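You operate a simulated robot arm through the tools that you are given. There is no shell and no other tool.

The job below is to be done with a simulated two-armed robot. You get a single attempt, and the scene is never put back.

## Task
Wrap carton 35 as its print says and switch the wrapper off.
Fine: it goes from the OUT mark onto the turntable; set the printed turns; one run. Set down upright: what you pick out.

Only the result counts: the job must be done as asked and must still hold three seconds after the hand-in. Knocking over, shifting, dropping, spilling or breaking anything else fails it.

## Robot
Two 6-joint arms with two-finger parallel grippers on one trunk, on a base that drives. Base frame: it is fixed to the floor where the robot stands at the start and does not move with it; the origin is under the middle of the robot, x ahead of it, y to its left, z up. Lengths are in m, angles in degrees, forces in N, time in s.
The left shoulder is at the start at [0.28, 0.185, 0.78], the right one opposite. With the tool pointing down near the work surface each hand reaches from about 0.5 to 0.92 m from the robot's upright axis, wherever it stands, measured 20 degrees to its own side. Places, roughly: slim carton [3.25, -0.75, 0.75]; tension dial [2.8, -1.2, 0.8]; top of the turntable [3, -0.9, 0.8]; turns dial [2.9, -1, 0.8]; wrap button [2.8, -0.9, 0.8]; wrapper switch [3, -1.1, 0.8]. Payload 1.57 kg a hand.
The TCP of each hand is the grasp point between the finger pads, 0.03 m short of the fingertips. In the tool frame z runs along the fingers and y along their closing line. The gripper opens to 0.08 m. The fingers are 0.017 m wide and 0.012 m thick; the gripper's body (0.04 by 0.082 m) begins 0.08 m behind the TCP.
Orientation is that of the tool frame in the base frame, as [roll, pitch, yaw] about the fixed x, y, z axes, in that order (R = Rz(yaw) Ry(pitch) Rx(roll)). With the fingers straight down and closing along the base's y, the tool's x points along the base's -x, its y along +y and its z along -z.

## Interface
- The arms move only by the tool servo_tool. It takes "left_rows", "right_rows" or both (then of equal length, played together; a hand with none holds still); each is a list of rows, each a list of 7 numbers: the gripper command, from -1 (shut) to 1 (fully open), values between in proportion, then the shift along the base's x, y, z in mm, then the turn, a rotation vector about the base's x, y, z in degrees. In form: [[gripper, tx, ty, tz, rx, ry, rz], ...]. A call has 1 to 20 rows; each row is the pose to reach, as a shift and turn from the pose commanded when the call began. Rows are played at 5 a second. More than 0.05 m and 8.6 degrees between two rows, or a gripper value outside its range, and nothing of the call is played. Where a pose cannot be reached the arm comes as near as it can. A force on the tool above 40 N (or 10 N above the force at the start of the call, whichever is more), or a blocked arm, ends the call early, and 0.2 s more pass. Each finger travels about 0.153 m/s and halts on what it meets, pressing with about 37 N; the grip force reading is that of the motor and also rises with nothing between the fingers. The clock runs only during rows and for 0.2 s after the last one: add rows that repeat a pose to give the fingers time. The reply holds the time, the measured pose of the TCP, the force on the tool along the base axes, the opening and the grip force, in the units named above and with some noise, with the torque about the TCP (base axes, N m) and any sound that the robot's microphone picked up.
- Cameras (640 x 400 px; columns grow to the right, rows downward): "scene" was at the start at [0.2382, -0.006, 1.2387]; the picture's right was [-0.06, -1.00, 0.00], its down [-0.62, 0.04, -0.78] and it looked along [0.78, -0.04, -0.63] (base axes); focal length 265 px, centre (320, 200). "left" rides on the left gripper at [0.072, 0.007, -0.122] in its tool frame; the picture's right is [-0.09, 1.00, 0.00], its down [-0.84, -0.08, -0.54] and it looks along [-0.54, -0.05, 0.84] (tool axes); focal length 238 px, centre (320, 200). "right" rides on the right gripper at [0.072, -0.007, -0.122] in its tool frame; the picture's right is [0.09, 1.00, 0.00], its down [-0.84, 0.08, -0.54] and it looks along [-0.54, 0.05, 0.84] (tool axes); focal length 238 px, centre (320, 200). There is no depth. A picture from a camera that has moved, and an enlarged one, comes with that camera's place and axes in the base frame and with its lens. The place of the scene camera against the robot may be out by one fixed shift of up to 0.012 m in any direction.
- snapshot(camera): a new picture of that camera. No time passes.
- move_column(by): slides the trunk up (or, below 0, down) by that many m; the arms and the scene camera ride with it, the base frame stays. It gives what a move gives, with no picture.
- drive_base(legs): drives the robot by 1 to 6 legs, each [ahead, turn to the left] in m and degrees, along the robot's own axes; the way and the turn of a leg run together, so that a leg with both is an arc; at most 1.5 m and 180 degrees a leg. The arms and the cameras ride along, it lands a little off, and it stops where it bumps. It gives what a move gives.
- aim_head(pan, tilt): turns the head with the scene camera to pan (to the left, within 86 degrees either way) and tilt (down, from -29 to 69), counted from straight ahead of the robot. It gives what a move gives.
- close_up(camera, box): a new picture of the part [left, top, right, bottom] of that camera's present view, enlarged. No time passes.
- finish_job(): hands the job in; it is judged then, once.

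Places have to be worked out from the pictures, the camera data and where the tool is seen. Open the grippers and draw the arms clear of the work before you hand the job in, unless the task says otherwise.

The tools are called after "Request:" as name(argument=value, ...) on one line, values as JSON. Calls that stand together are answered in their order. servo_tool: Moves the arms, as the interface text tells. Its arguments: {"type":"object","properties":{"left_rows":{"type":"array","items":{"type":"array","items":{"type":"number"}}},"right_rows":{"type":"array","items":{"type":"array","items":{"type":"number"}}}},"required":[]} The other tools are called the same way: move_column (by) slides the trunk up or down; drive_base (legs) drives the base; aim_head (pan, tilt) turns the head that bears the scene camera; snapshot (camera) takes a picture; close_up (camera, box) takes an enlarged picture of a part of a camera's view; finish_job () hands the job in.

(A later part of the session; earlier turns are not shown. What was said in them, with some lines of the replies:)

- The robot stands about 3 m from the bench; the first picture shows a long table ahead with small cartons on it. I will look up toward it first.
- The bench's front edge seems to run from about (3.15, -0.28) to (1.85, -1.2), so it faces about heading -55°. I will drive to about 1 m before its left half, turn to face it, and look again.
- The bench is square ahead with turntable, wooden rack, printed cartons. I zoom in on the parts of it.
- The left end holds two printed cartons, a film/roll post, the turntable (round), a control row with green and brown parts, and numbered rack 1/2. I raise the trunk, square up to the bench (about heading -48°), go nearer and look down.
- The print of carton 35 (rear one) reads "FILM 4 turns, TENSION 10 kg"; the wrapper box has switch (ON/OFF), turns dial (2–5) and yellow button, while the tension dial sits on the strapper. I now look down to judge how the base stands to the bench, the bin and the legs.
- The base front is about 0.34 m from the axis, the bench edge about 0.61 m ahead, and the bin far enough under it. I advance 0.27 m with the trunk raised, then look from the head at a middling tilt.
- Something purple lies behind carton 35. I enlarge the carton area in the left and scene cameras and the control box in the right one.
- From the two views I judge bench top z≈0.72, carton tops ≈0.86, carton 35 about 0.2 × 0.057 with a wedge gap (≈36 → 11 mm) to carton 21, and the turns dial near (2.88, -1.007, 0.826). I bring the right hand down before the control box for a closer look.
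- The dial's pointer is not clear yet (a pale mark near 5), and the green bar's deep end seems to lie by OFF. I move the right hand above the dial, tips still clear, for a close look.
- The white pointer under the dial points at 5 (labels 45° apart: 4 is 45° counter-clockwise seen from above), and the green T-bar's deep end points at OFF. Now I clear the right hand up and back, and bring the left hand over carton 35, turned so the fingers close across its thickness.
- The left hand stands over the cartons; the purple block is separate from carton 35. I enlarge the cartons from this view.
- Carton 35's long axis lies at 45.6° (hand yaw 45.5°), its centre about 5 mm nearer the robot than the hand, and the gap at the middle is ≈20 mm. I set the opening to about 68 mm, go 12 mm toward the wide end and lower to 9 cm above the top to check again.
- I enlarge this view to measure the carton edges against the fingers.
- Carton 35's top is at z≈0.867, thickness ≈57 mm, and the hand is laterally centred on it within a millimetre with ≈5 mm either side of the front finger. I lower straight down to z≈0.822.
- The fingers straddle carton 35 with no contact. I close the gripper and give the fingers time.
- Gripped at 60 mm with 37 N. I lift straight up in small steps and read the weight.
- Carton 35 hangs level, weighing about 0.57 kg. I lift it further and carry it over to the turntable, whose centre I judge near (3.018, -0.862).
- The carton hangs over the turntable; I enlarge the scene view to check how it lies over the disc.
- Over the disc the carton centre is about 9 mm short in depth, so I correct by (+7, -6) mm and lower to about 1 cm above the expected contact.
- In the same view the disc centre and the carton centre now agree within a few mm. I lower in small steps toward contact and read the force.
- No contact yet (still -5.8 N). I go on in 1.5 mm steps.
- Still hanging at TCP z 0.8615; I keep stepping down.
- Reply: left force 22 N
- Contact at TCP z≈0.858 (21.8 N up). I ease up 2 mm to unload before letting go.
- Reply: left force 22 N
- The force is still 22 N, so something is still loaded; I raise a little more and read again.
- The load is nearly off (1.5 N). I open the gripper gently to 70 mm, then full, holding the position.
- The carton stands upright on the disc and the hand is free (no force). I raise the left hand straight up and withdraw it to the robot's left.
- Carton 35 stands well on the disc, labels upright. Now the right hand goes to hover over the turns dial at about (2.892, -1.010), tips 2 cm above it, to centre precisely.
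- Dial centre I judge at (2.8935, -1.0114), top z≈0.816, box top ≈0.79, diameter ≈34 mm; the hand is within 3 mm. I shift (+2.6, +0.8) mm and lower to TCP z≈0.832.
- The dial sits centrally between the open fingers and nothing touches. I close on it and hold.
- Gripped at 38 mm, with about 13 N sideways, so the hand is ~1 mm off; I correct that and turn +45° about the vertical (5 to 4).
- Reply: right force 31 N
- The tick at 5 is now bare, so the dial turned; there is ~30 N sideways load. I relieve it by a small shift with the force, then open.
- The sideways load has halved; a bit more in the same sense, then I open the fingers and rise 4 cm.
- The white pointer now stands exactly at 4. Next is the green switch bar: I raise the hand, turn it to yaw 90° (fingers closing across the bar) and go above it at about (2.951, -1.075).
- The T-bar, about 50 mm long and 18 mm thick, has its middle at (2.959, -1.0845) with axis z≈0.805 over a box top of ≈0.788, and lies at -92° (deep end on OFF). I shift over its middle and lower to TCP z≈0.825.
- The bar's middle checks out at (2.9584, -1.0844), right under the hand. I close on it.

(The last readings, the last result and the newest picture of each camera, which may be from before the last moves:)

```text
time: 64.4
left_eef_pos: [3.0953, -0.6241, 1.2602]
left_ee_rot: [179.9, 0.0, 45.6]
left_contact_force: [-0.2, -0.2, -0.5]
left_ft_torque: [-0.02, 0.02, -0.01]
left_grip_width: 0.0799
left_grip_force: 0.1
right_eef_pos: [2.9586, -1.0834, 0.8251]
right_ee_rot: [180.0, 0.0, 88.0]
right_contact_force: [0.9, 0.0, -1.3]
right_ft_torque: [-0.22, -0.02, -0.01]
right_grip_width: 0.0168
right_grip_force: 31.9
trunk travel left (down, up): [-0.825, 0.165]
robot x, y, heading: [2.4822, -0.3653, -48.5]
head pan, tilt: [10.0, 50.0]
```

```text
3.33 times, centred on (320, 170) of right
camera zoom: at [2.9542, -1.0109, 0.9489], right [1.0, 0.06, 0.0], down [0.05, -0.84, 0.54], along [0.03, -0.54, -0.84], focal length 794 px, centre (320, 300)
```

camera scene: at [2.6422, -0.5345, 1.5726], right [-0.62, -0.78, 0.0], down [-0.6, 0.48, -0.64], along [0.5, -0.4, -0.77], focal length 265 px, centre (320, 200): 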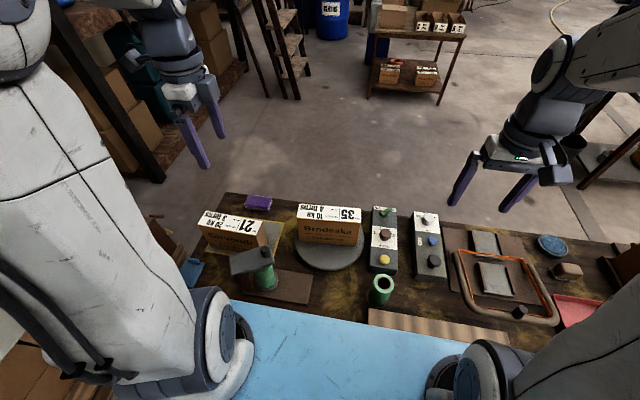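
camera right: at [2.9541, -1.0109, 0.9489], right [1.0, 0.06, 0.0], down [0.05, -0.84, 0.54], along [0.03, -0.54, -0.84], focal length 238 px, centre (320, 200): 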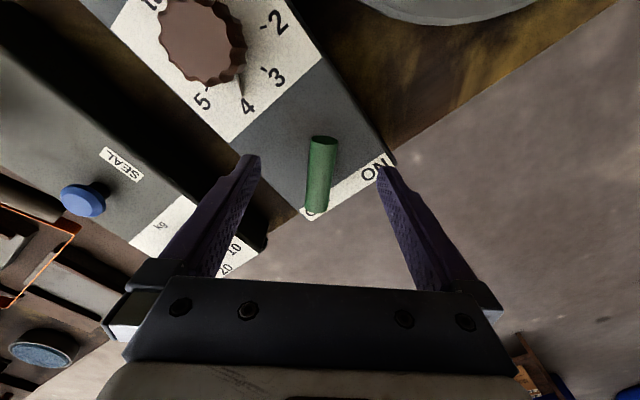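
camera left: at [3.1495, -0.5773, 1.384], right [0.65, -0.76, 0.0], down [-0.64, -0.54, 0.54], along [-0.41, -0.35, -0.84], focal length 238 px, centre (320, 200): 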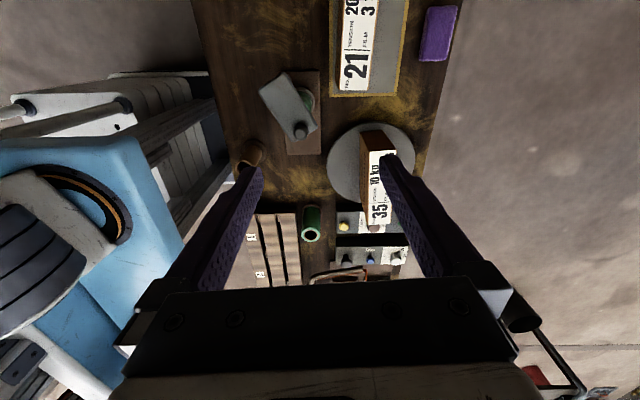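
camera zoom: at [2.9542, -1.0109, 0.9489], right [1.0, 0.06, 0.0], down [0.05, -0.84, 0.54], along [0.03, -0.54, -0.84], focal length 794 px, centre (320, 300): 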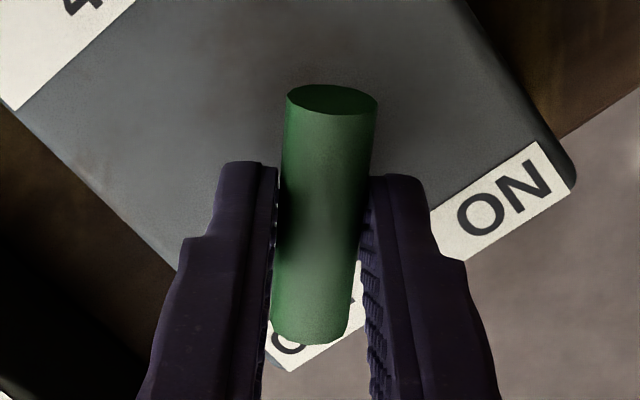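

The bar is held at 16.8 mm with no side load. I try a first +15° turn and read the torque.

Request:
servo_tool(right_rows=[[-1, 0, 0, 0, 0, 0, 5], [-1, 0, 0, 0, 0, 0, 10], [-1, 0, 0, 0, 0, 0, 15], [-1, 0, 0, 0, 0, 0, 15]])

Request:
close_up(camera="right", box=[240, 110, 400, 230])

```text
time: 65.4
left_eef_pos: [3.094, -0.6235, 1.2606]
left_ee_rot: [180.0, 0.0, 45.6]
left_contact_force: [0.4, -0.2, 0.1]
left_ft_torque: [-0.04, 0.01, -0.02]
left_grip_width: 0.0799
left_grip_force: 0.0
right_eef_pos: [2.9582, -1.0838, 0.8267]
right_ee_rot: [180.0, -0.1, 103.1]
right_contact_force: [0.0, 0.6, -0.6]
right_ft_torque: [-0.43, -0.07, 0.02]
right_grip_width: 0.0168
right_grip_force: 32.2
trunk travel left (down, up): [-0.825, 0.165]
robot x, y, heading: [2.4808, -0.3679, -48.3]
head pan, tilt: [10.0, 50.0]
```

```text
3.33 times, centred on (320, 170) of right
camera zoom: at [2.9354, -1.0145, 0.9489], right [0.95, 0.31, 0.0], down [0.26, -0.8, 0.54], along [0.17, -0.51, -0.84], focal length 794 px, centre (320, 300)
```

zoom: 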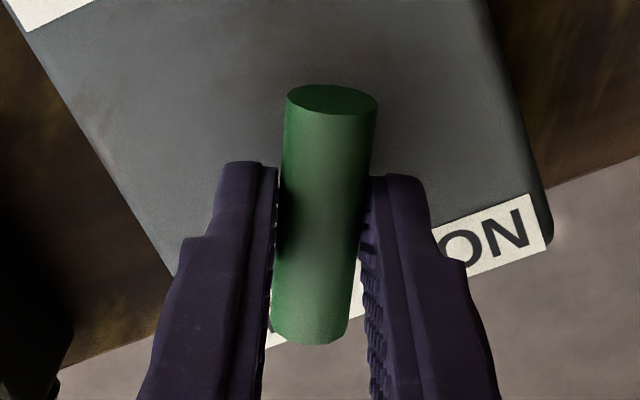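

The bar turns freely with the hand. I go on to +90° in all, so its deep end points at ON.

Request:
servo_tool(right_rows=[[-1, 0, 0, 0, 0, 0, 7.5], [-1, 0, 0, 0, 0, 0, 15], [-1, 0, 0, 0, 0, 0, 22.5], [-1, 0, 0, 0, 0, 0, 30], [-1, 0, 0, 0, 0, 0, 37.5], [-1, 0, 0, 0, 0, 0, 45], [-1, 0, 0, 0, 0, 0, 52.5], [-1, 0, 0, 0, 0, 0, 60], [-1, 0, 0, 0, 0, 0, 67.5], [-1, 0, 0, 0, 0, 0, 72], [-1, 0, 0, 0, 0, 0, 75], [-1, 0, 0, 0, 0, 0, 75]])

Request:
close_up(camera="right", box=[240, 110, 400, 230])

Request:
close_up(camera="scene", box=[340, 150, 430, 250])

```text
time: 68.0
left_eef_pos: [3.093, -0.6247, 1.2609]
left_ee_rot: [-180.0, 0.0, 45.6]
left_contact_force: [0.9, 0.2, -0.4]
left_ft_torque: [-0.02, 0.02, 0.02]
left_grip_width: 0.08
left_grip_force: 0.0
right_eef_pos: [2.9581, -1.0848, 0.8258]
right_ee_rot: [-179.9, 0.0, 177.9]
right_contact_force: [-5.1, -7.1, 2.4]
right_ft_torque: [-0.11, -0.16, -0.66]
right_grip_width: 0.0169
right_grip_force: 32.1
trunk travel left (down, up): [-0.825, 0.165]
robot x, y, heading: [2.4786, -0.365, -48.5]
head pan, tilt: [10.0, 50.0]
```

```text
3.33 times, centred on (320, 170) of right
camera zoom: at [2.8854, -1.0878, 0.9488], right [-0.06, 1.0, 0.0], down [0.84, 0.05, 0.54], along [0.54, 0.03, -0.84], focal length 794 px, centre (320, 300)
```

zoom: 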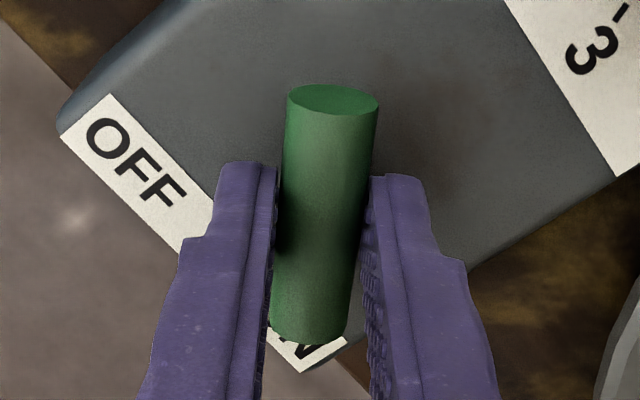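

```text
4.00 times, centred on (385, 200) of scene
camera zoom: at [2.6417, -0.535, 1.5726], right [-0.62, -0.78, 0.0], down [-0.6, 0.48, -0.64], along [0.5, -0.4, -0.77], focal length 1059 px, centre (60, 200)
```

zoom: 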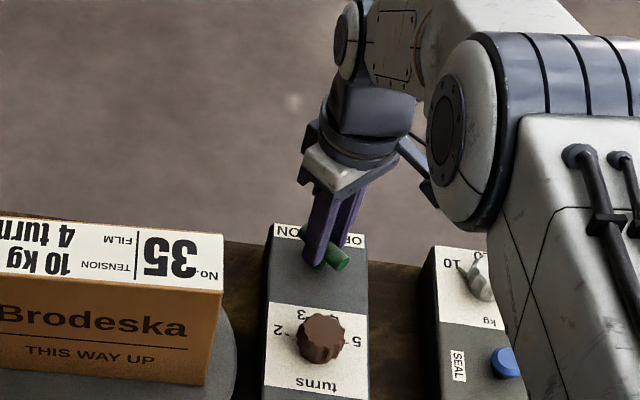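

The end stop is felt (-0.66 N m) with the bar's deep end on ON. I open, rise and check that it stays.

Request:
servo_tool(right_rows=[[-1, 0, 0, 0, 0, 0, -1], [-0.3, 0, 0, 0, 0, 0, -1], [0.3, 0, 0, 0, 0, 0, -1], [0.8, 0, 0, 0, 0, 0, -1], [0.8, 0, 0, 15, 0, 0, -1], [0.8, 0, 0, 35, 0, 0, -1], [0.8, 0, 0, 55, 0, 0, -1], [0.8, 0, 0, 75, 0, 0, -1]])

Request:
snapshot(camera="right")

Request:
close_up(camera="scene", box=[340, 150, 430, 250])

```text
time: 69.8
left_eef_pos: [3.0942, -0.6252, 1.2606]
left_ee_rot: [-179.9, 0.0, 45.7]
left_contact_force: [-0.7, 0.0, -0.8]
left_ft_torque: [-0.01, -0.01, -0.01]
left_grip_width: 0.08
left_grip_force: 0.0
right_eef_pos: [2.9582, -1.0834, 0.901]
right_ee_rot: [-180.0, 0.0, 177.0]
right_contact_force: [-0.5, 0.1, 0.0]
right_ft_torque: [0.02, 0.0, 0.0]
right_grip_width: 0.0719
right_grip_force: 0.2
trunk travel left (down, up): [-0.825, 0.165]
robot x, y, heading: [2.4799, -0.3633, -48.6]
head pan, tilt: [10.0, 50.0]
```

```text
taken
camera right: at [2.8855, -1.0856, 1.0245], right [-0.04, 1.0, 0.0], down [0.84, 0.03, 0.54], along [0.54, 0.02, -0.84], focal length 238 px, centre (320, 200)
```

right: 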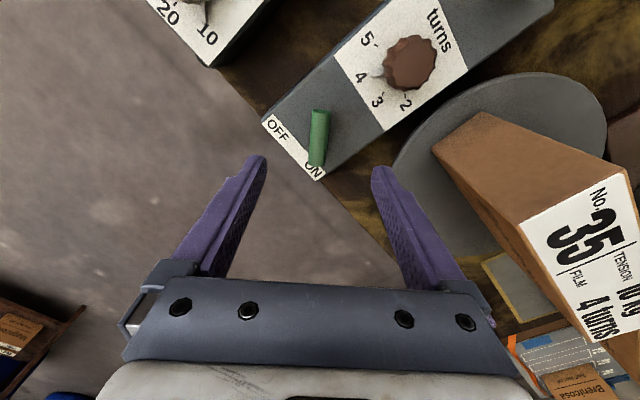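

```text
4.00 times, centred on (385, 200) of scene
camera zoom: at [2.642, -0.5348, 1.5726], right [-0.62, -0.78, 0.0], down [-0.6, 0.48, -0.64], along [0.5, -0.4, -0.77], focal length 1059 px, centre (60, 200)
```

zoom: 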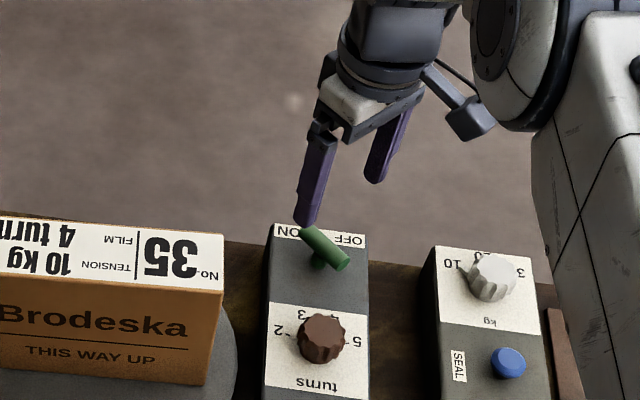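

The switch bar stays at ON and the pointer at 4. The yellow button I place at (2.833, -0.944), top z≈0.80; I close the fingers and bring them over it.

Request:
servo_tool(right_rows=[[0, 0, 0, 30, 0, 0, 0], [-1, -10, 12, 55, 0, 0, -6.5], [-1, -30, 34, 60, 0, 0, -13], [-1, -50, 56, 60, 0, 0, -19.5], [-1, -70, 78, 60, 0, 0, -26], [-1, -90, 100, 60, 0, 0, -32.5], [-1, -110, 122, 50, 0, 0, -39], [-1, -125, 139, 25, 0, 0, -45.4], [-1, -125, 139, -15, 0, 0, -45.4], [-1, -125, 139, -41, 0, 0, -45.4], [-1, -125, 139, -41, 0, 0, -45.4]])

Request:
snapshot(camera="right")

Request:
close_up(camera="scene", box=[340, 180, 430, 290])

```text
time: 72.2
left_eef_pos: [3.0948, -0.6249, 1.2605]
left_ee_rot: [-180.0, 0.0, 45.6]
left_contact_force: [0.4, -0.2, -0.3]
left_ft_torque: [-0.01, 0.02, 0.04]
left_grip_width: 0.0802
left_grip_force: 0.1
right_eef_pos: [2.8325, -0.9449, 0.8582]
right_ee_rot: [180.0, 0.0, 131.5]
right_contact_force: [-0.3, 0.0, -0.8]
right_ft_torque: [0.01, 0.02, 0.0]
right_grip_width: 0.0001
right_grip_force: 21.5
trunk travel left (down, up): [-0.825, 0.165]
robot x, y, heading: [2.4846, -0.3653, -48.6]
head pan, tilt: [10.0, 50.0]
```

```text
taken
camera right: at [2.7799, -0.8947, 0.9824], right [0.68, 0.73, 0.0], down [0.61, -0.57, 0.54], along [0.4, -0.37, -0.84], focal length 238 px, centre (320, 200)
```

right: 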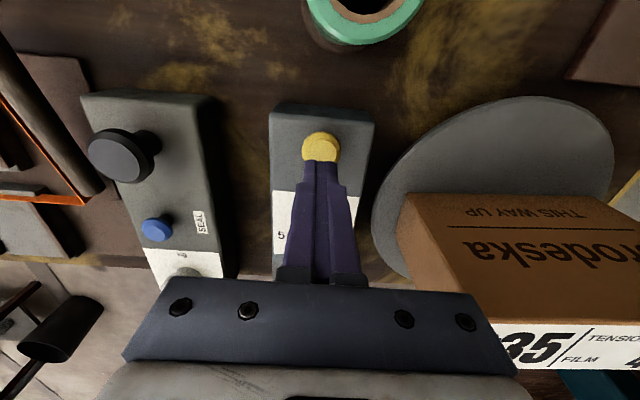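

```text
3.64 times, centred on (385, 235) of scene
camera zoom: at [2.6421, -0.5349, 1.5726], right [-0.62, -0.78, 0.0], down [-0.6, 0.48, -0.64], along [0.5, -0.4, -0.77], focal length 962 px, centre (84, 73)
```

zoom: 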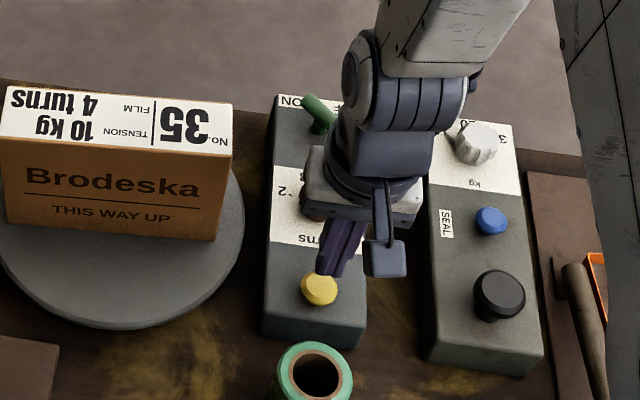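

The tips look a few mm beyond the button's centre. I enlarge to measure it.

Request:
close_up(camera="right", box=[270, 100, 370, 180])

```text
5.00 times, centred on (320, 140) of right
camera zoom: at [2.7799, -0.8947, 0.9824], right [0.68, 0.73, 0.0], down [0.61, -0.57, 0.54], along [0.4, -0.37, -0.84], focal length 1192 px, centre (320, 500)
```

zoom: 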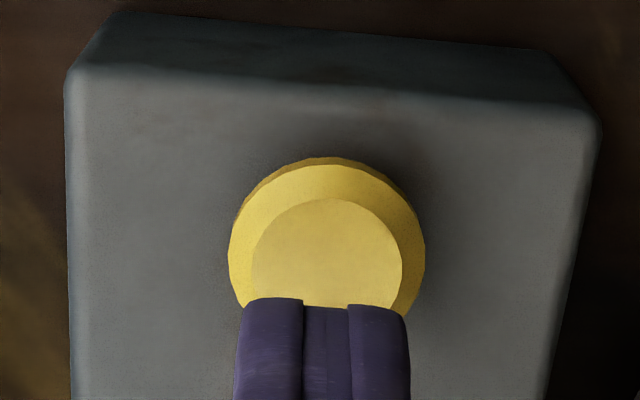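

The button's top centre (2.8324, -0.9436, ≈0.804) lies right under the tips. I lower toward it, then press in small steps.

Request:
servo_tool(right_rows=[[-1, 0, 0, -8, 0, 0, 0], [-1, 0, 0, -14, 0, 0, 0], [-1, 0, 0, -18, 0, 0, 0], [-1, 0, 0, -20, 0, 0, 0], [-1, 0, 0, -20, 0, 0, 0]])

```text
time: 73.4
left_eef_pos: [3.0944, -0.6239, 1.2614]
left_ee_rot: [-179.9, 0.0, 45.5]
left_contact_force: [-0.5, 0.2, -0.2]
left_ft_torque: [0.0, 0.0, -0.01]
left_grip_width: 0.0799
left_grip_force: 0.1
right_eef_pos: [2.833, -0.9445, 0.839]
right_ee_rot: [-180.0, 0.1, 131.6]
right_contact_force: [0.5, -0.6, 0.3]
right_ft_torque: [0.01, -0.01, -0.01]
right_grip_width: 0.0
right_grip_force: 21.0
trunk travel left (down, up): [-0.825, 0.165]
robot x, y, heading: [2.4824, -0.3671, -48.6]
head pan, tilt: [10.0, 50.0]
```

No contact yet at TCP z 0.839. I step down 2 mm at a time, up to 8 mm.

Request:
servo_tool(right_rows=[[-1, 0, 0, -2, 0, 0, 0], [-1, 0, 0, -4, 0, 0, 0], [-1, 0, 0, -6, 0, 0, 0], [-1, 0, 0, -8, 0, 0, 0]])

Request:
close_up(camera="right", box=[270, 100, 370, 180])

```text
time: 74.4
left_eef_pos: [3.0944, -0.625, 1.2609]
left_ee_rot: [180.0, 0.0, 45.6]
left_contact_force: [-0.3, 1.1, -0.2]
left_ft_torque: [0.01, 0.0, 0.0]
left_grip_width: 0.0799
left_grip_force: 0.0
right_eef_pos: [2.8322, -0.9444, 0.8317]
right_ee_rot: [180.0, 0.0, 131.6]
right_contact_force: [0.1, -0.3, -0.1]
right_ft_torque: [0.0, 0.0, -0.03]
right_grip_width: 0.0001
right_grip_force: 21.4
trunk travel left (down, up): [-0.825, 0.165]
robot x, y, heading: [2.4827, -0.3665, -48.6]
head pan, tilt: [10.0, 50.0]
```

```text
5.00 times, centred on (320, 140) of right
camera zoom: at [2.7801, -0.8948, 0.9547], right [0.68, 0.73, 0.0], down [0.61, -0.57, 0.54], along [0.4, -0.37, -0.84], focal length 1192 px, centre (320, 500)
```

zoom: 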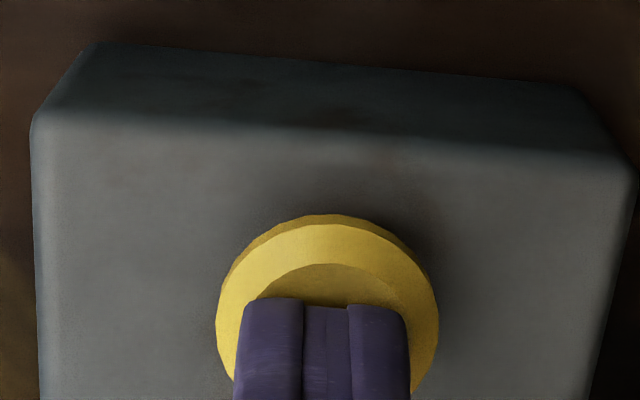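

Still no force at tips ≈0.802; the tips are over the button's face. I go on down in 2 mm steps.

Request:
servo_tool(right_rows=[[-1, 0, 0, -2, 0, 0, 0], [-1, 0, 0, -4, 0, 0, 0], [-1, 0, 0, -5, 0, 0, 0]])

```text
time: 75.2
left_eef_pos: [3.0934, -0.6246, 1.2606]
left_ee_rot: [179.9, 0.0, 45.6]
left_contact_force: [-0.2, 0.3, 1.1]
left_ft_torque: [-0.01, 0.01, 0.01]
left_grip_width: 0.0797
left_grip_force: 0.1
right_eef_pos: [2.8326, -0.9443, 0.8263]
right_ee_rot: [180.0, -0.1, 131.6]
right_contact_force: [-2.0, 1.2, 2.4]
right_ft_torque: [0.02, 0.04, 0.0]
right_grip_width: 0.0
right_grip_force: 21.2
trunk travel left (down, up): [-0.825, 0.165]
robot x, y, heading: [2.4767, -0.3671, -48.2]
head pan, tilt: [10.0, 50.0]
heard: click
```

A click was heard with 2.4 N on the tool, so the button was pressed. I rise off it and look at the turntable.

Request:
servo_tool(right_rows=[[-1, 0, 0, 10, 0, 0, 0], [-1, 0, 0, 30, 0, 0, 0], [-1, 0, 0, 55, 0, 0, 0]])

Request:
snapshot(camera="scene")

Request:
close_up(camera="scene", box=[220, 180, 430, 300])

```text
time: 76.0
left_eef_pos: [3.0937, -0.6237, 1.2612]
left_ee_rot: [180.0, 0.0, 45.5]
left_contact_force: [0.2, 1.2, -0.2]
left_ft_torque: [0.0, -0.01, -0.01]
left_grip_width: 0.08
left_grip_force: 0.0
right_eef_pos: [2.8323, -0.9447, 0.8821]
right_ee_rot: [180.0, 0.0, 131.6]
right_contact_force: [0.1, -0.4, 1.0]
right_ft_torque: [0.02, 0.0, 0.02]
right_grip_width: 0.0
right_grip_force: 21.5
trunk travel left (down, up): [-0.825, 0.165]
robot x, y, heading: [2.4833, -0.3664, -48.3]
head pan, tilt: [10.0, 50.0]
```

```text
taken
camera scene: at [2.6421, -0.5348, 1.5726], right [-0.62, -0.78, 0.0], down [-0.6, 0.48, -0.64], along [0.5, -0.4, -0.77], focal length 265 px, centre (320, 200)
```

scene: 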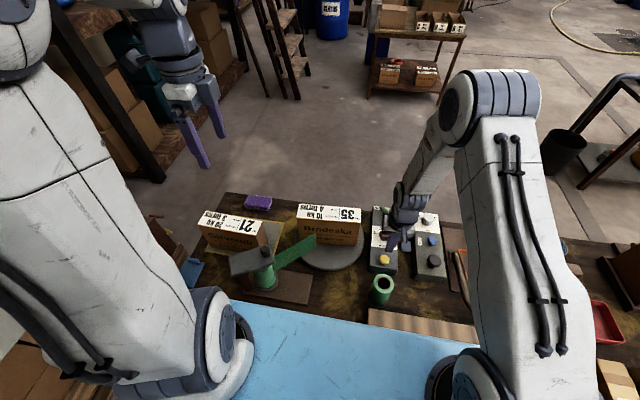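

```text
3.05 times, centred on (325, 240) of scene
camera zoom: at [2.6421, -0.5348, 1.5726], right [-0.62, -0.78, 0.0], down [-0.6, 0.48, -0.64], along [0.5, -0.4, -0.77], focal length 806 px, centre (305, 78)
```

zoom: 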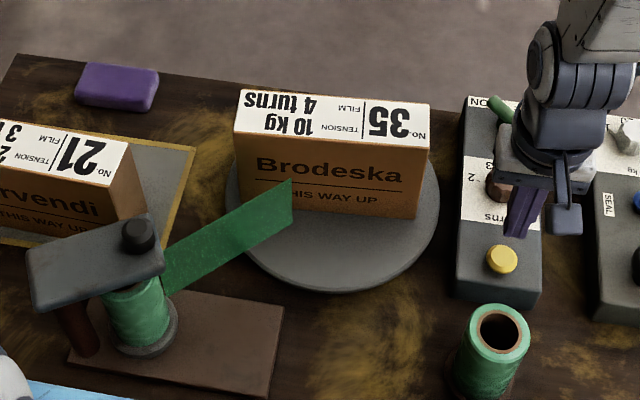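

The film web now runs from the roll to the carton, so the run has begun. I raise the right hand further away and let time pass.

Request:
servo_tool(right_rows=[[-1, 0, 0, 25, 0, 0, 0], [-1, 0, 0, 50, 0, 0, 0], [-1, 0, 0, 75, 0, 0, 0], [-1, -10, -5, 90, 0, 0, 0], [-1, -10, -5, 90, 0, 0, 0], [-1, -10, -5, 90, 0, 0, 0], [-1, -10, -5, 90, 0, 0, 0], [-1, -10, -5, 90, 0, 0, 0], [-1, -10, -5, 90, 0, 0, 0], [-1, -10, -5, 90, 0, 0, 0]])

Request:
close_up(camera="scene", box=[220, 180, 430, 300])

```text
time: 78.2
left_eef_pos: [3.095, -0.6237, 1.2603]
left_ee_rot: [-180.0, 0.1, 45.6]
left_contact_force: [0.8, -0.5, -0.4]
left_ft_torque: [0.01, 0.01, 0.02]
left_grip_width: 0.0802
left_grip_force: 0.1
right_eef_pos: [2.8231, -0.9497, 0.971]
right_ee_rot: [180.0, 0.0, 131.6]
right_contact_force: [0.0, 0.9, 0.0]
right_ft_torque: [-0.02, -0.01, 0.0]
right_grip_width: 0.0
right_grip_force: 21.4
trunk travel left (down, up): [-0.825, 0.165]
robot x, y, heading: [2.4813, -0.3627, -48.6]
head pan, tilt: [10.0, 50.0]
```

```text
3.05 times, centred on (325, 240) of scene
camera zoom: at [2.642, -0.5348, 1.5726], right [-0.62, -0.78, 0.0], down [-0.6, 0.48, -0.64], along [0.5, -0.4, -0.77], focal length 806 px, centre (305, 78)
```

zoom: 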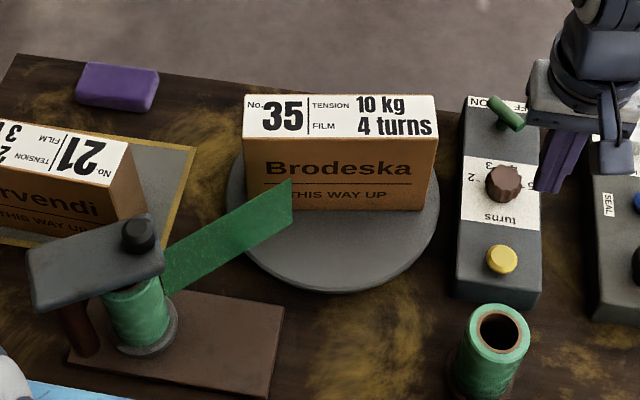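

The carton has turned half round; the wrapper runs. I keep waiting with the hands still.

Request:
servo_tool(right_rows=[[-1, 0, 0, 0, 0, 0, 0], [-1, 0, 0, 0, 0, 0, 0], [-1, 0, 0, 0, 0, 0, 0], [-1, 0, 0, 0, 0, 0, 0], [-1, 0, 0, 0, 0, 0, 0], [-1, 0, 0, 0, 0, 0, 0], [-1, 0, 0, 0, 0, 0, 0], [-1, 0, 0, 0, 0, 0, 0], [-1, 0, 0, 0, 0, 0, 0], [-1, 0, 0, 0, 0, 0, 0]])

Request:
close_up(camera="scene", box=[220, 180, 430, 300])

```text
time: 80.4
left_eef_pos: [3.0935, -0.6239, 1.2604]
left_ee_rot: [180.0, 0.0, 45.6]
left_contact_force: [-1.1, 0.7, 0.1]
left_ft_torque: [-0.01, 0.02, 0.02]
left_grip_width: 0.08
left_grip_force: 0.1
right_eef_pos: [2.8229, -0.9501, 0.9708]
right_ee_rot: [180.0, 0.1, 131.6]
right_contact_force: [-0.1, 0.6, 1.0]
right_ft_torque: [0.01, 0.0, 0.02]
right_grip_width: 0.0
right_grip_force: 21.9
trunk travel left (down, up): [-0.825, 0.165]
robot x, y, heading: [2.4875, -0.3657, -48.4]
head pan, tilt: [10.0, 50.0]
```

```text
3.05 times, centred on (325, 240) of scene
camera zoom: at [2.642, -0.5347, 1.5726], right [-0.62, -0.78, 0.0], down [-0.6, 0.48, -0.64], along [0.5, -0.4, -0.77], focal length 806 px, centre (305, 78)
```

zoom: 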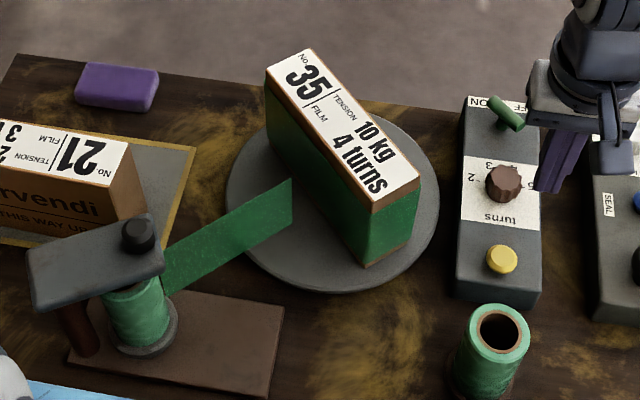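

Film now covers the carton's sides and it still turns. I keep waiting.

Request:
servo_tool(right_rows=[[-1, 0, 0, 0, 0, 0, 0], [-1, 0, 0, 0, 0, 0, 0], [-1, 0, 0, 0, 0, 0, 0], [-1, 0, 0, 0, 0, 0, 0], [-1, 0, 0, 0, 0, 0, 0], [-1, 0, 0, 0, 0, 0, 0], [-1, 0, 0, 0, 0, 0, 0], [-1, 0, 0, 0, 0, 0, 0], [-1, 0, 0, 0, 0, 0, 0], [-1, 0, 0, 0, 0, 0, 0], [-1, 0, 0, 0, 0, 0, 0], [-1, 0, 0, 0, 0, 0, 0], [-1, 0, 0, 0, 0, 0, 0], [-1, 0, 0, 0, 0, 0, 0], [-1, 0, 0, 0, 0, 0, 0], [-1, 0, 0, 0, 0, 0, 0], [-1, 0, 0, 0, 0, 0, 0], [-1, 0, 0, 0, 0, 0, 0], [-1, 0, 0, 0, 0, 0, 0], [-1, 0, 0, 0, 0, 0, 0]])

Request:
close_up(camera="scene", box=[220, 180, 430, 300])

```text
time: 84.6
left_eef_pos: [3.0944, -0.6237, 1.2603]
left_ee_rot: [180.0, 0.0, 45.6]
left_contact_force: [0.4, -0.1, -0.6]
left_ft_torque: [-0.02, -0.02, -0.01]
left_grip_width: 0.0799
left_grip_force: 0.0
right_eef_pos: [2.823, -0.9508, 0.9705]
right_ee_rot: [-179.9, 0.1, 131.5]
right_contact_force: [1.1, -0.8, 0.3]
right_ft_torque: [0.01, -0.01, -0.01]
right_grip_width: 0.0001
right_grip_force: 22.0
trunk travel left (down, up): [-0.825, 0.165]
robot x, y, heading: [2.4855, -0.3648, -48.7]
head pan, tilt: [10.0, 50.0]
```

```text
3.05 times, centred on (325, 240) of scene
camera zoom: at [2.642, -0.5347, 1.5726], right [-0.62, -0.78, 0.0], down [-0.6, 0.48, -0.64], along [0.5, -0.4, -0.77], focal length 806 px, centre (305, 78)
```

zoom: 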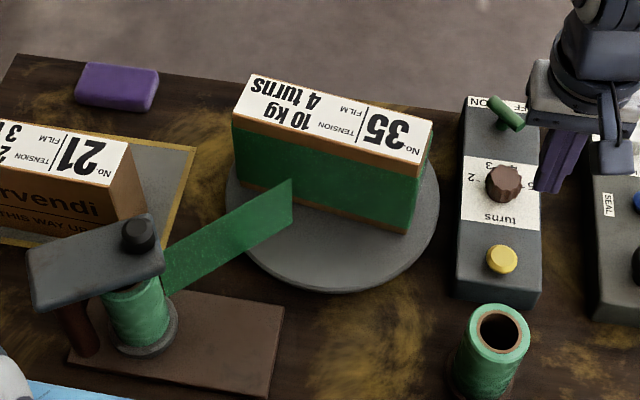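

Still winding with the web out. I wait on.

Request:
servo_tool(right_rows=[[-1, 0, 0, 0, 0, 0, 0], [-1, 0, 0, 0, 0, 0, 0], [-1, 0, 0, 0, 0, 0, 0], [-1, 0, 0, 0, 0, 0, 0], [-1, 0, 0, 0, 0, 0, 0], [-1, 0, 0, 0, 0, 0, 0], [-1, 0, 0, 0, 0, 0, 0], [-1, 0, 0, 0, 0, 0, 0], [-1, 0, 0, 0, 0, 0, 0], [-1, 0, 0, 0, 0, 0, 0], [-1, 0, 0, 0, 0, 0, 0], [-1, 0, 0, 0, 0, 0, 0], [-1, 0, 0, 0, 0, 0, 0], [-1, 0, 0, 0, 0, 0, 0], [-1, 0, 0, 0, 0, 0, 0], [-1, 0, 0, 0, 0, 0, 0], [-1, 0, 0, 0, 0, 0, 0], [-1, 0, 0, 0, 0, 0, 0], [-1, 0, 0, 0, 0, 0, 0], [-1, 0, 0, 0, 0, 0, 0]])

Request:
close_up(camera="scene", box=[220, 180, 430, 300])

```text
time: 88.8
left_eef_pos: [3.0944, -0.6247, 1.261]
left_ee_rot: [180.0, 0.1, 45.6]
left_contact_force: [0.3, -0.2, 0.0]
left_ft_torque: [0.0, -0.02, 0.03]
left_grip_width: 0.0801
left_grip_force: 0.0
right_eef_pos: [2.8232, -0.951, 0.9707]
right_ee_rot: [-180.0, 0.1, 131.6]
right_contact_force: [-0.5, -0.6, 0.2]
right_ft_torque: [-0.01, 0.01, 0.0]
right_grip_width: 0.0
right_grip_force: 21.9
trunk travel left (down, up): [-0.825, 0.165]
robot x, y, heading: [2.4834, -0.366, -48.8]
head pan, tilt: [10.0, 50.0]
```

```text
3.05 times, centred on (325, 240) of scene
camera zoom: at [2.642, -0.5347, 1.5726], right [-0.62, -0.78, 0.0], down [-0.6, 0.48, -0.64], along [0.5, -0.4, -0.77], focal length 806 px, centre (305, 78)
```

zoom: 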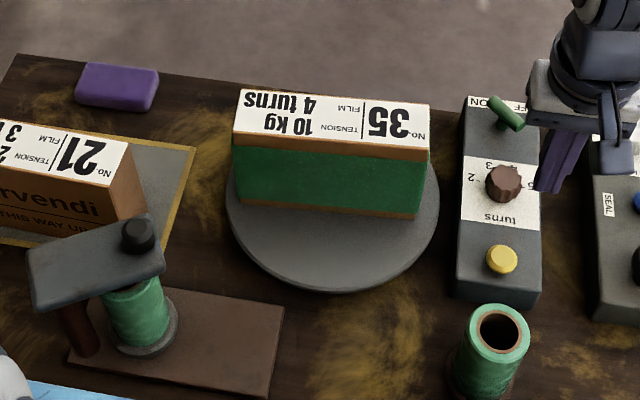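

The film web is gone and the carton stands back at its starting angle, wrapped: the run is over. I take the right hand over to the switch bar again, turned to yaw 177°, fingers open.

Request:
servo_tool(right_rows=[[-0.5, 10, -10, 0, 0, 0, 5], [0, 27, -27, 0, 0, 0, 11], [0.8, 47, -47, 0, 0, 0, 17.5], [0.8, 67, -66, 0, 0, 0, 24], [0.8, 87, -86, 0, 0, 0, 30.5], [0.8, 107, -105, 0, 0, 0, 37], [0.8, 124, -122, -10, 0, 0, 42.5], [0.8, 135.2, -133.2, -30, 0, 0, 45.4], [0.8, 135.2, -133.2, -55, 0, 0, 45.4], [0.8, 135.2, -133.2, -70, 0, 0, 45.4], [0.8, 135.2, -133.2, -70, 0, 0, 45.4]])

Request:
snapshot(camera="right")

Request:
close_up(camera="right", box=[240, 110, 400, 230])

Request:
close_up(camera="scene", box=[220, 180, 430, 300])

```text
time: 91.2
left_eef_pos: [3.0945, -0.6247, 1.26]
left_ee_rot: [-179.9, 0.0, 45.6]
left_contact_force: [-0.8, -0.5, 0.2]
left_ft_torque: [0.02, -0.03, -0.01]
left_grip_width: 0.0801
left_grip_force: 0.0
right_eef_pos: [2.9582, -1.0831, 0.9006]
right_ee_rot: [-180.0, 0.0, 177.0]
right_contact_force: [0.3, 0.2, -0.1]
right_ft_torque: [-0.02, 0.01, 0.0]
right_grip_width: 0.0718
right_grip_force: 0.1
trunk travel left (down, up): [-0.825, 0.165]
robot x, y, heading: [2.4802, -0.3671, -48.7]
head pan, tilt: [10.0, 50.0]
```

```text
taken
camera right: at [2.8863, -1.0858, 1.0245], right [-0.04, 1.0, 0.0], down [0.84, 0.03, 0.54], along [0.54, 0.02, -0.84], focal length 238 px, centre (320, 200)
```

right: 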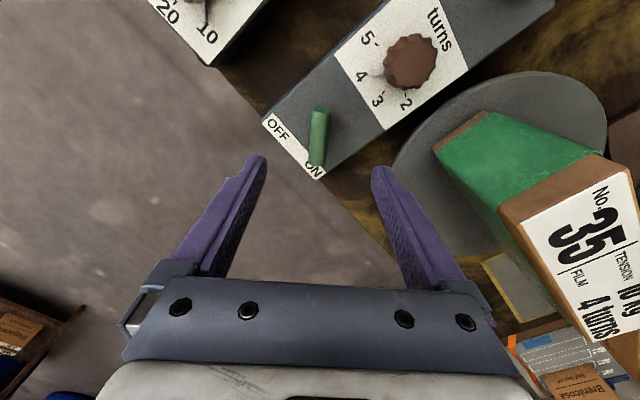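

```text
3.33 times, centred on (320, 170) of right
camera zoom: at [2.8863, -1.0858, 1.0245], right [-0.04, 1.0, 0.0], down [0.84, 0.03, 0.54], along [0.54, 0.02, -0.84], focal length 794 px, centre (320, 300)
```

zoom: 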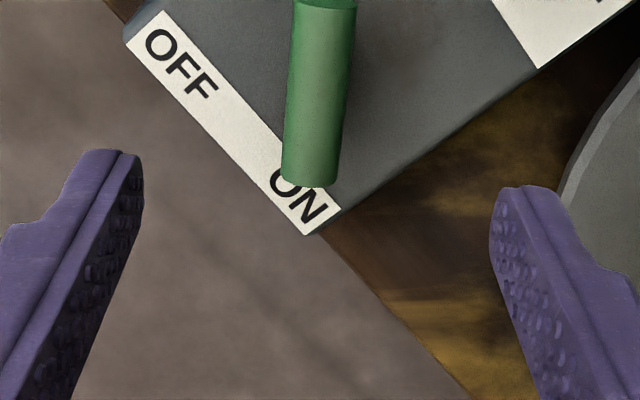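

```text
3.05 times, centred on (325, 240) of scene
camera zoom: at [2.6421, -0.5348, 1.5726], right [-0.62, -0.78, 0.0], down [-0.6, 0.48, -0.64], along [0.5, -0.4, -0.77], focal length 806 px, centre (305, 78)
```

zoom: 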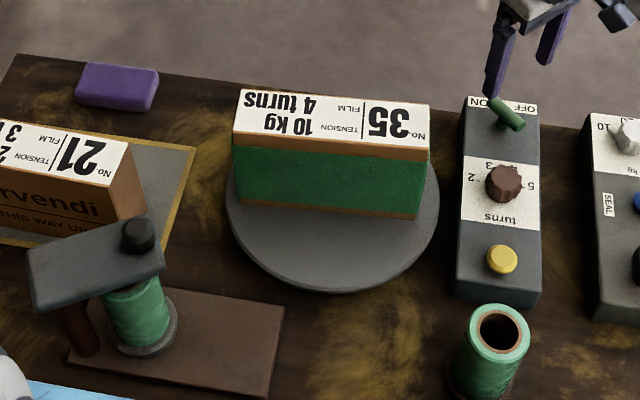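

The turntable stands still. I lower onto the switch bar to the same height as before and close.

Request:
servo_tool(right_rows=[[0.8, 0, -0.5, -20, 0, 0, 0], [0.8, 0, -1, -40, 0, 0, 0], [0.8, 0, -1, -57, 0, 0, 0], [0.8, 0, -1, -68, 0, 0, 0], [0.8, 0, -1, -75, 0, 0, 0], [0.2, 0, -1, -75, 0, 0, 0], [-0.3, 0, -1, -75, 0, 0, 0], [-1, 0, -1, -75, 0, 0, 0], [-1, 0, -1, -75, 0, 0, 0]])

Request:
close_up(camera="right", box=[240, 110, 400, 230])

```text
time: 93.2
left_eef_pos: [3.0938, -0.6248, 1.2611]
left_ee_rot: [-179.9, 0.1, 45.6]
left_contact_force: [0.9, 0.1, -0.3]
left_ft_torque: [-0.01, 0.02, -0.02]
left_grip_width: 0.0799
left_grip_force: 0.0
right_eef_pos: [2.959, -1.0849, 0.8258]
right_ee_rot: [180.0, 0.0, 177.0]
right_contact_force: [1.0, -1.7, -1.5]
right_ft_torque: [-0.05, -0.06, -0.09]
right_grip_width: 0.017
right_grip_force: 32.6
trunk travel left (down, up): [-0.825, 0.165]
robot x, y, heading: [2.484, -0.3637, -48.6]
head pan, tilt: [10.0, 50.0]
```

```text
3.33 times, centred on (320, 170) of right
camera zoom: at [2.8862, -1.0866, 0.9497], right [-0.04, 1.0, 0.0], down [0.84, 0.03, 0.54], along [0.54, 0.02, -0.84], focal length 794 px, centre (320, 300)
```

zoom: 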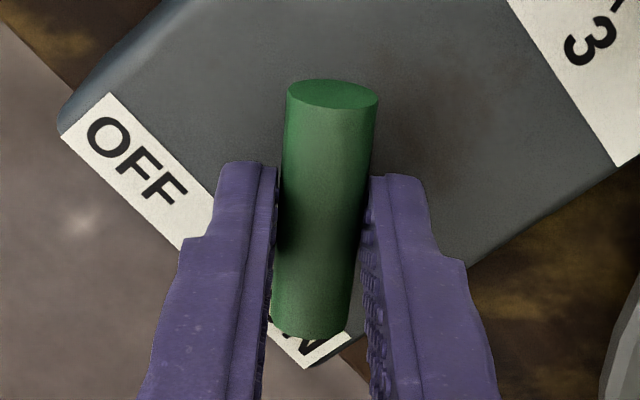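

The bar is held again. I turn it back by -90° (to the OFF stop, seeking its torque), in 7.5° rows.

Request:
servo_tool(right_rows=[[-1, 0, 0, 0, 0, 0, -7.5], [-1, 0, 0, 0, 0, 0, -15], [-1, 0, 0, 0, 0, 0, -22.5], [-1, 0, 0, 0, 0, 0, -30], [-1, 0, 0, 0, 0, 0, -37.5], [-1, 0, 0, 0, 0, 0, -45], [-1, 0, 0, 0, 0, 0, -52.5], [-1, 0, 0, 0, 0, 0, -60], [-1, 0, 0, 0, 0, 0, -67.5], [-1, 0, 0, 0, 0, 0, -75], [-1, 0, 0, 0, 0, 0, -82], [-1, 0, 0, 0, 0, 0, -87], [-1, 0, 0, 0, 0, 0, -90], [-1, 0, 0, 0, 0, 0, -90]])

Request:
close_up(camera="right", box=[240, 110, 400, 230])

```text
time: 96.2
left_eef_pos: [3.0949, -0.6256, 1.2604]
left_ee_rot: [-180.0, -0.1, 45.6]
left_contact_force: [0.3, -0.8, -0.4]
left_ft_torque: [-0.01, -0.03, 0.02]
left_grip_width: 0.0799
left_grip_force: 0.0
right_eef_pos: [2.9586, -1.0845, 0.8269]
right_ee_rot: [180.0, -0.1, 86.9]
right_contact_force: [1.3, -5.2, -3.3]
right_ft_torque: [-0.27, -0.04, -0.02]
right_grip_width: 0.0167
right_grip_force: 32.5
trunk travel left (down, up): [-0.825, 0.165]
robot x, y, heading: [2.4846, -0.364, -48.4]
head pan, tilt: [10.0, 50.0]
```

```text
3.33 times, centred on (320, 170) of right
camera zoom: at [2.9555, -1.0116, 0.9497], right [1.0, 0.04, 0.0], down [0.03, -0.84, 0.54], along [0.02, -0.54, -0.84], focal length 794 px, centre (320, 300)
```

zoom: 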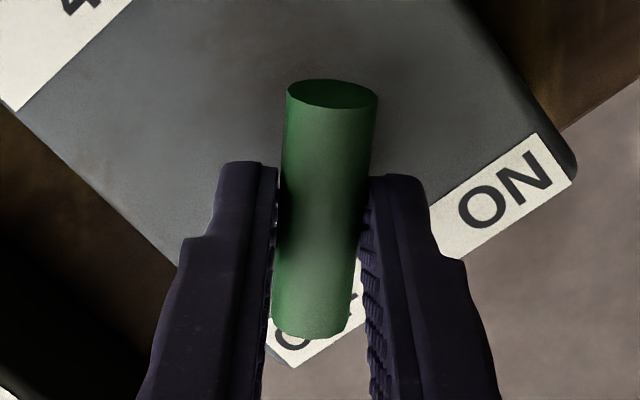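

The bar is at or just past its first OFF angle (hand yaw 86.9°), with no stop torque yet. I turn 4° more to make sure it reaches the stop.

Request:
servo_tool(right_rows=[[-1, 0, 0, 0, 0, 0, -2], [-1, 0, 0, 0, 0, 0, -4], [-1, 0, 0, 0, 0, 0, -4]])

```text
time: 97.0
left_eef_pos: [3.0955, -0.6246, 1.2608]
left_ee_rot: [180.0, -0.1, 45.7]
left_contact_force: [0.5, 0.0, -0.6]
left_ft_torque: [0.01, -0.02, -0.03]
left_grip_width: 0.0801
left_grip_force: 0.0
right_eef_pos: [2.9582, -1.0843, 0.8279]
right_ee_rot: [180.0, -0.1, 83.0]
right_contact_force: [0.2, -2.1, -1.5]
right_ft_torque: [-0.4, -0.05, 0.74]
right_grip_width: 0.0177
right_grip_force: 32.6
trunk travel left (down, up): [-0.825, 0.165]
robot x, y, heading: [2.4845, -0.369, -48.7]
head pan, tilt: [10.0, 50.0]
```

The OFF stop is felt (+0.74 N m). I open the fingers and rise straight up.

Request:
servo_tool(right_rows=[[-1, 0, 0, 0, 0, 0, 1], [-0.3, 0, 0, 0, 0, 0, 1], [0.3, 0, 0, 0, 0, 0, 1], [0.8, 0, 0, 0, 0, 0, 1], [0.8, 0, 0, 15, 0, 0, 1], [0.8, 0, 0, 35, 0, 0, 1], [0.8, 0, 0, 60, 0, 0, 1], [0.8, 0, 0, 90, 0, 0, 1]])

Request:
snapshot(camera="right")

Request:
close_up(camera="right", box=[240, 100, 400, 200])

Request:
close_up(camera="scene", box=[340, 180, 430, 290])

```text
time: 98.8
left_eef_pos: [3.0943, -0.6254, 1.2611]
left_ee_rot: [-180.0, 0.1, 45.6]
left_contact_force: [0.4, 0.1, -0.4]
left_ft_torque: [0.0, 0.01, -0.01]
left_grip_width: 0.08
left_grip_force: 0.0
right_eef_pos: [2.958, -1.0842, 0.9178]
right_ee_rot: [-179.9, 0.0, 84.1]
right_contact_force: [-0.2, 1.6, -0.1]
right_ft_torque: [-0.01, 0.0, 0.02]
right_grip_width: 0.0719
right_grip_force: 0.1
trunk travel left (down, up): [-0.825, 0.165]
robot x, y, heading: [2.484, -0.3622, -48.6]
head pan, tilt: [10.0, 50.0]
```

```text
taken
camera right: at [2.9599, -1.011, 1.0407], right [1.0, -0.01, 0.0], down [-0.01, -0.84, 0.54], along [-0.01, -0.54, -0.84], focal length 238 px, centre (320, 200)
```

right: 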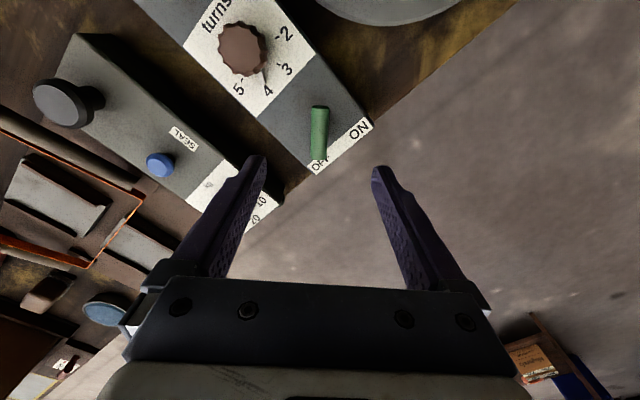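

```text
4.00 times, centred on (320, 150) of right
camera zoom: at [2.9599, -1.011, 1.0407], right [1.0, -0.01, 0.0], down [-0.01, -0.84, 0.54], along [-0.01, -0.54, -0.84], focal length 953 px, centre (320, 400)
```

zoom: 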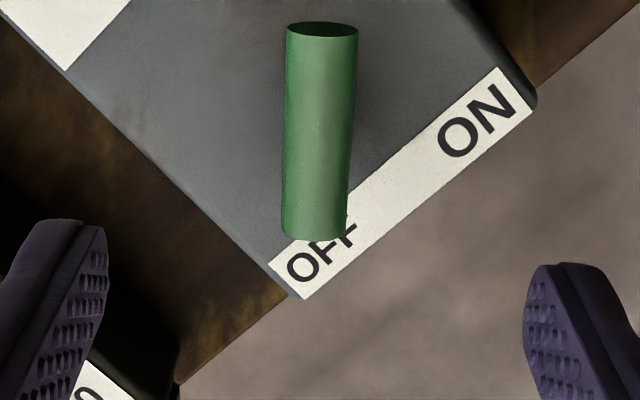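

```text
3.64 times, centred on (385, 235) of scene
camera zoom: at [2.642, -0.5348, 1.5726], right [-0.62, -0.78, 0.0], down [-0.6, 0.48, -0.64], along [0.5, -0.4, -0.77], focal length 962 px, centre (84, 73)
```

zoom: 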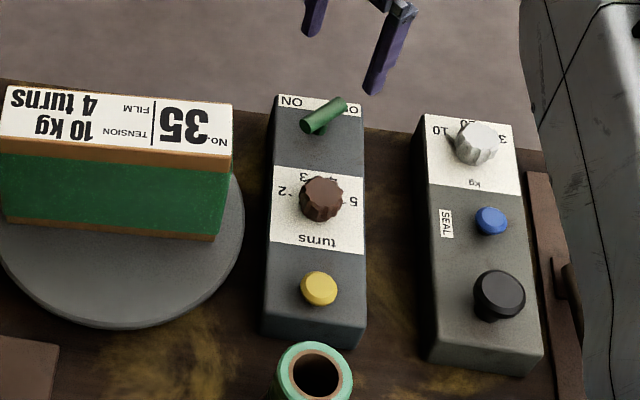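

The bar again points at OFF (-93°, as at the start), the dial at 4, and the wrapped carton stands upright. I draw the right hand up and back, fingers fully open.

Request:
servo_tool(right_rows=[[1, 0, 0, 35, 0, 0, 7], [1, 0, 0, 70, 0, 0, 14], [1, 0, 0, 105, 0, 0, 21], [1, -20, 10, 140, 0, 0, 28], [1, -50, 25, 175, 0, 0, 34], [1, -85, 42, 205, 0, 0, 40], [1, -120, 60, 235, 0, 0, 44], [1, -155, 78, 260, 0, 0, 47], [1, -190, 95, 280, 0, 0, 47], [1, -225, 112, 300, 0, 0, 47], [1, -255, 128, 310, 0, 0, 47]], left_rows=[[1, 0, 0, 10, 0, 0, 0], [1, -5, 5, 20, 0, 0, 0], [1, -10, 11, 30, 0, 0, 0], [1, -18, 20, 40, 0, 0, 0], [1, -26, 29, 50, 0, 0, 0], [1, -34, 38, 60, 0, 0, 0], [1, -42, 47, 65, 0, 0, 0], [1, -50, 56, 70, 0, 0, 0], [1, -50, 56, 70, 0, 0, 0], [1, -50, 56, 70, 0, 0, 0], [1, -50, 56, 70, 0, 0, 0]])

Request:
snapshot(camera="scene")

Request:
close_up(camera="scene", box=[170, 180, 460, 340])

Request:
snapshot(camera="right")

```text
time: 101.2
left_eef_pos: [3.0441, -0.5676, 1.3293]
left_ee_rot: [180.0, 0.0, 45.6]
left_contact_force: [0.8, 0.4, -0.6]
left_ft_torque: [0.0, 0.0, 0.02]
left_grip_width: 0.08
left_grip_force: 0.0
right_eef_pos: [2.7031, -0.9562, 1.2265]
right_ee_rot: [-180.0, -0.1, 131.0]
right_contact_force: [0.2, 0.4, -0.7]
right_ft_torque: [0.04, 0.03, -0.02]
right_grip_width: 0.08
right_grip_force: 0.0
trunk travel left (down, up): [-0.825, 0.165]
robot x, y, heading: [2.4841, -0.3686, -48.5]
head pan, tilt: [10.0, 50.0]
```

```text
taken
camera scene: at [2.6421, -0.5347, 1.5726], right [-0.62, -0.78, 0.0], down [-0.6, 0.48, -0.64], along [0.5, -0.4, -0.77], focal length 265 px, centre (320, 200)
```

scene: 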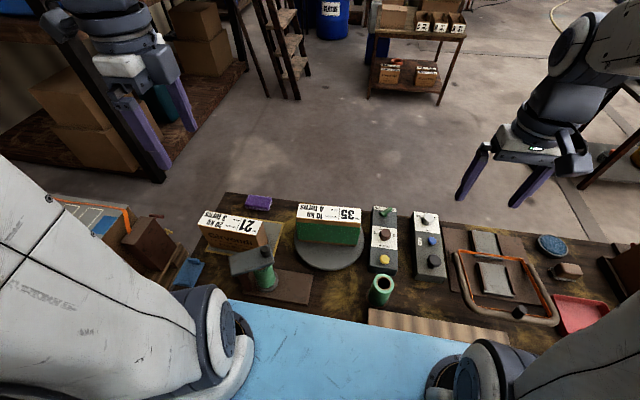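

```text
2.21 times, centred on (315, 260) of scene
camera zoom: at [2.6421, -0.5347, 1.5726], right [-0.62, -0.78, 0.0], down [-0.6, 0.48, -0.64], along [0.5, -0.4, -0.77], focal length 584 px, centre (331, 68)
```

zoom: 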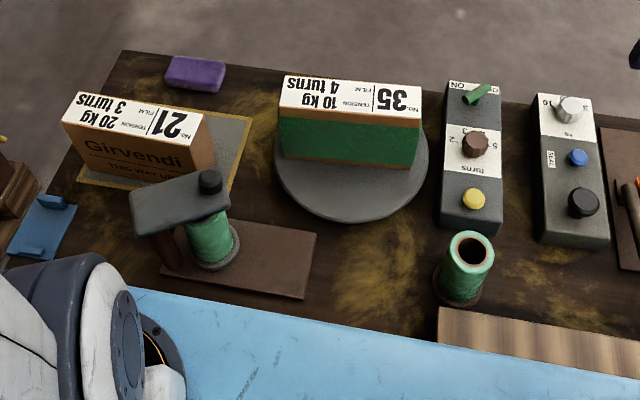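

```text
taken
camera right: at [2.651, -0.9061, 1.3503], right [0.69, 0.72, 0.0], down [0.61, -0.58, 0.54], along [0.39, -0.37, -0.84], focal length 238 px, centre (320, 200)
```

right: 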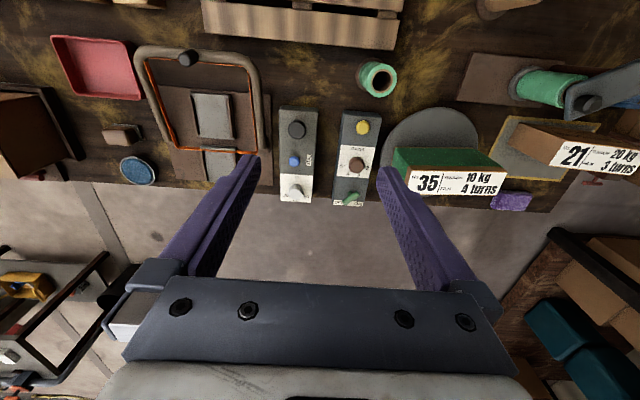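

Carton 35 stands upright and wrapped on the turntable, the switch is OFF, the dial at 4, carton 21 and the rest are untouched, and both hands are open and clear. I hand the job in.

Request:
finish_job()

```text
The job is handed in.
```

Carton 35 is wrapped with the printed 4 turns in one run, and the wrapper is switched off. I handed the job in.

- **Carton 35:** I moved it from the OUT mark to the middle of the turntable. It stands upright there with film around its sides.
- **Turns dial:** It was on 5. I set it to 4 as the print says and left it there.
- **Run:** The button clicked once, the carton turned and took the film, and the turntable stopped on its own. I did not count the turns one by one.
- **Switch:** I turned it on for the run and back to its OFF stop afterwards.
- **Everything else:** In the last pictures carton 21, the purple block and the other things on the bench stand where they were. Both hands are open and clear of the work.

The carton also prints "TENSION 10 kg". I left the tension dial alone because it sits on the separate control box with the SEAL button, and your note asked only for the turns.
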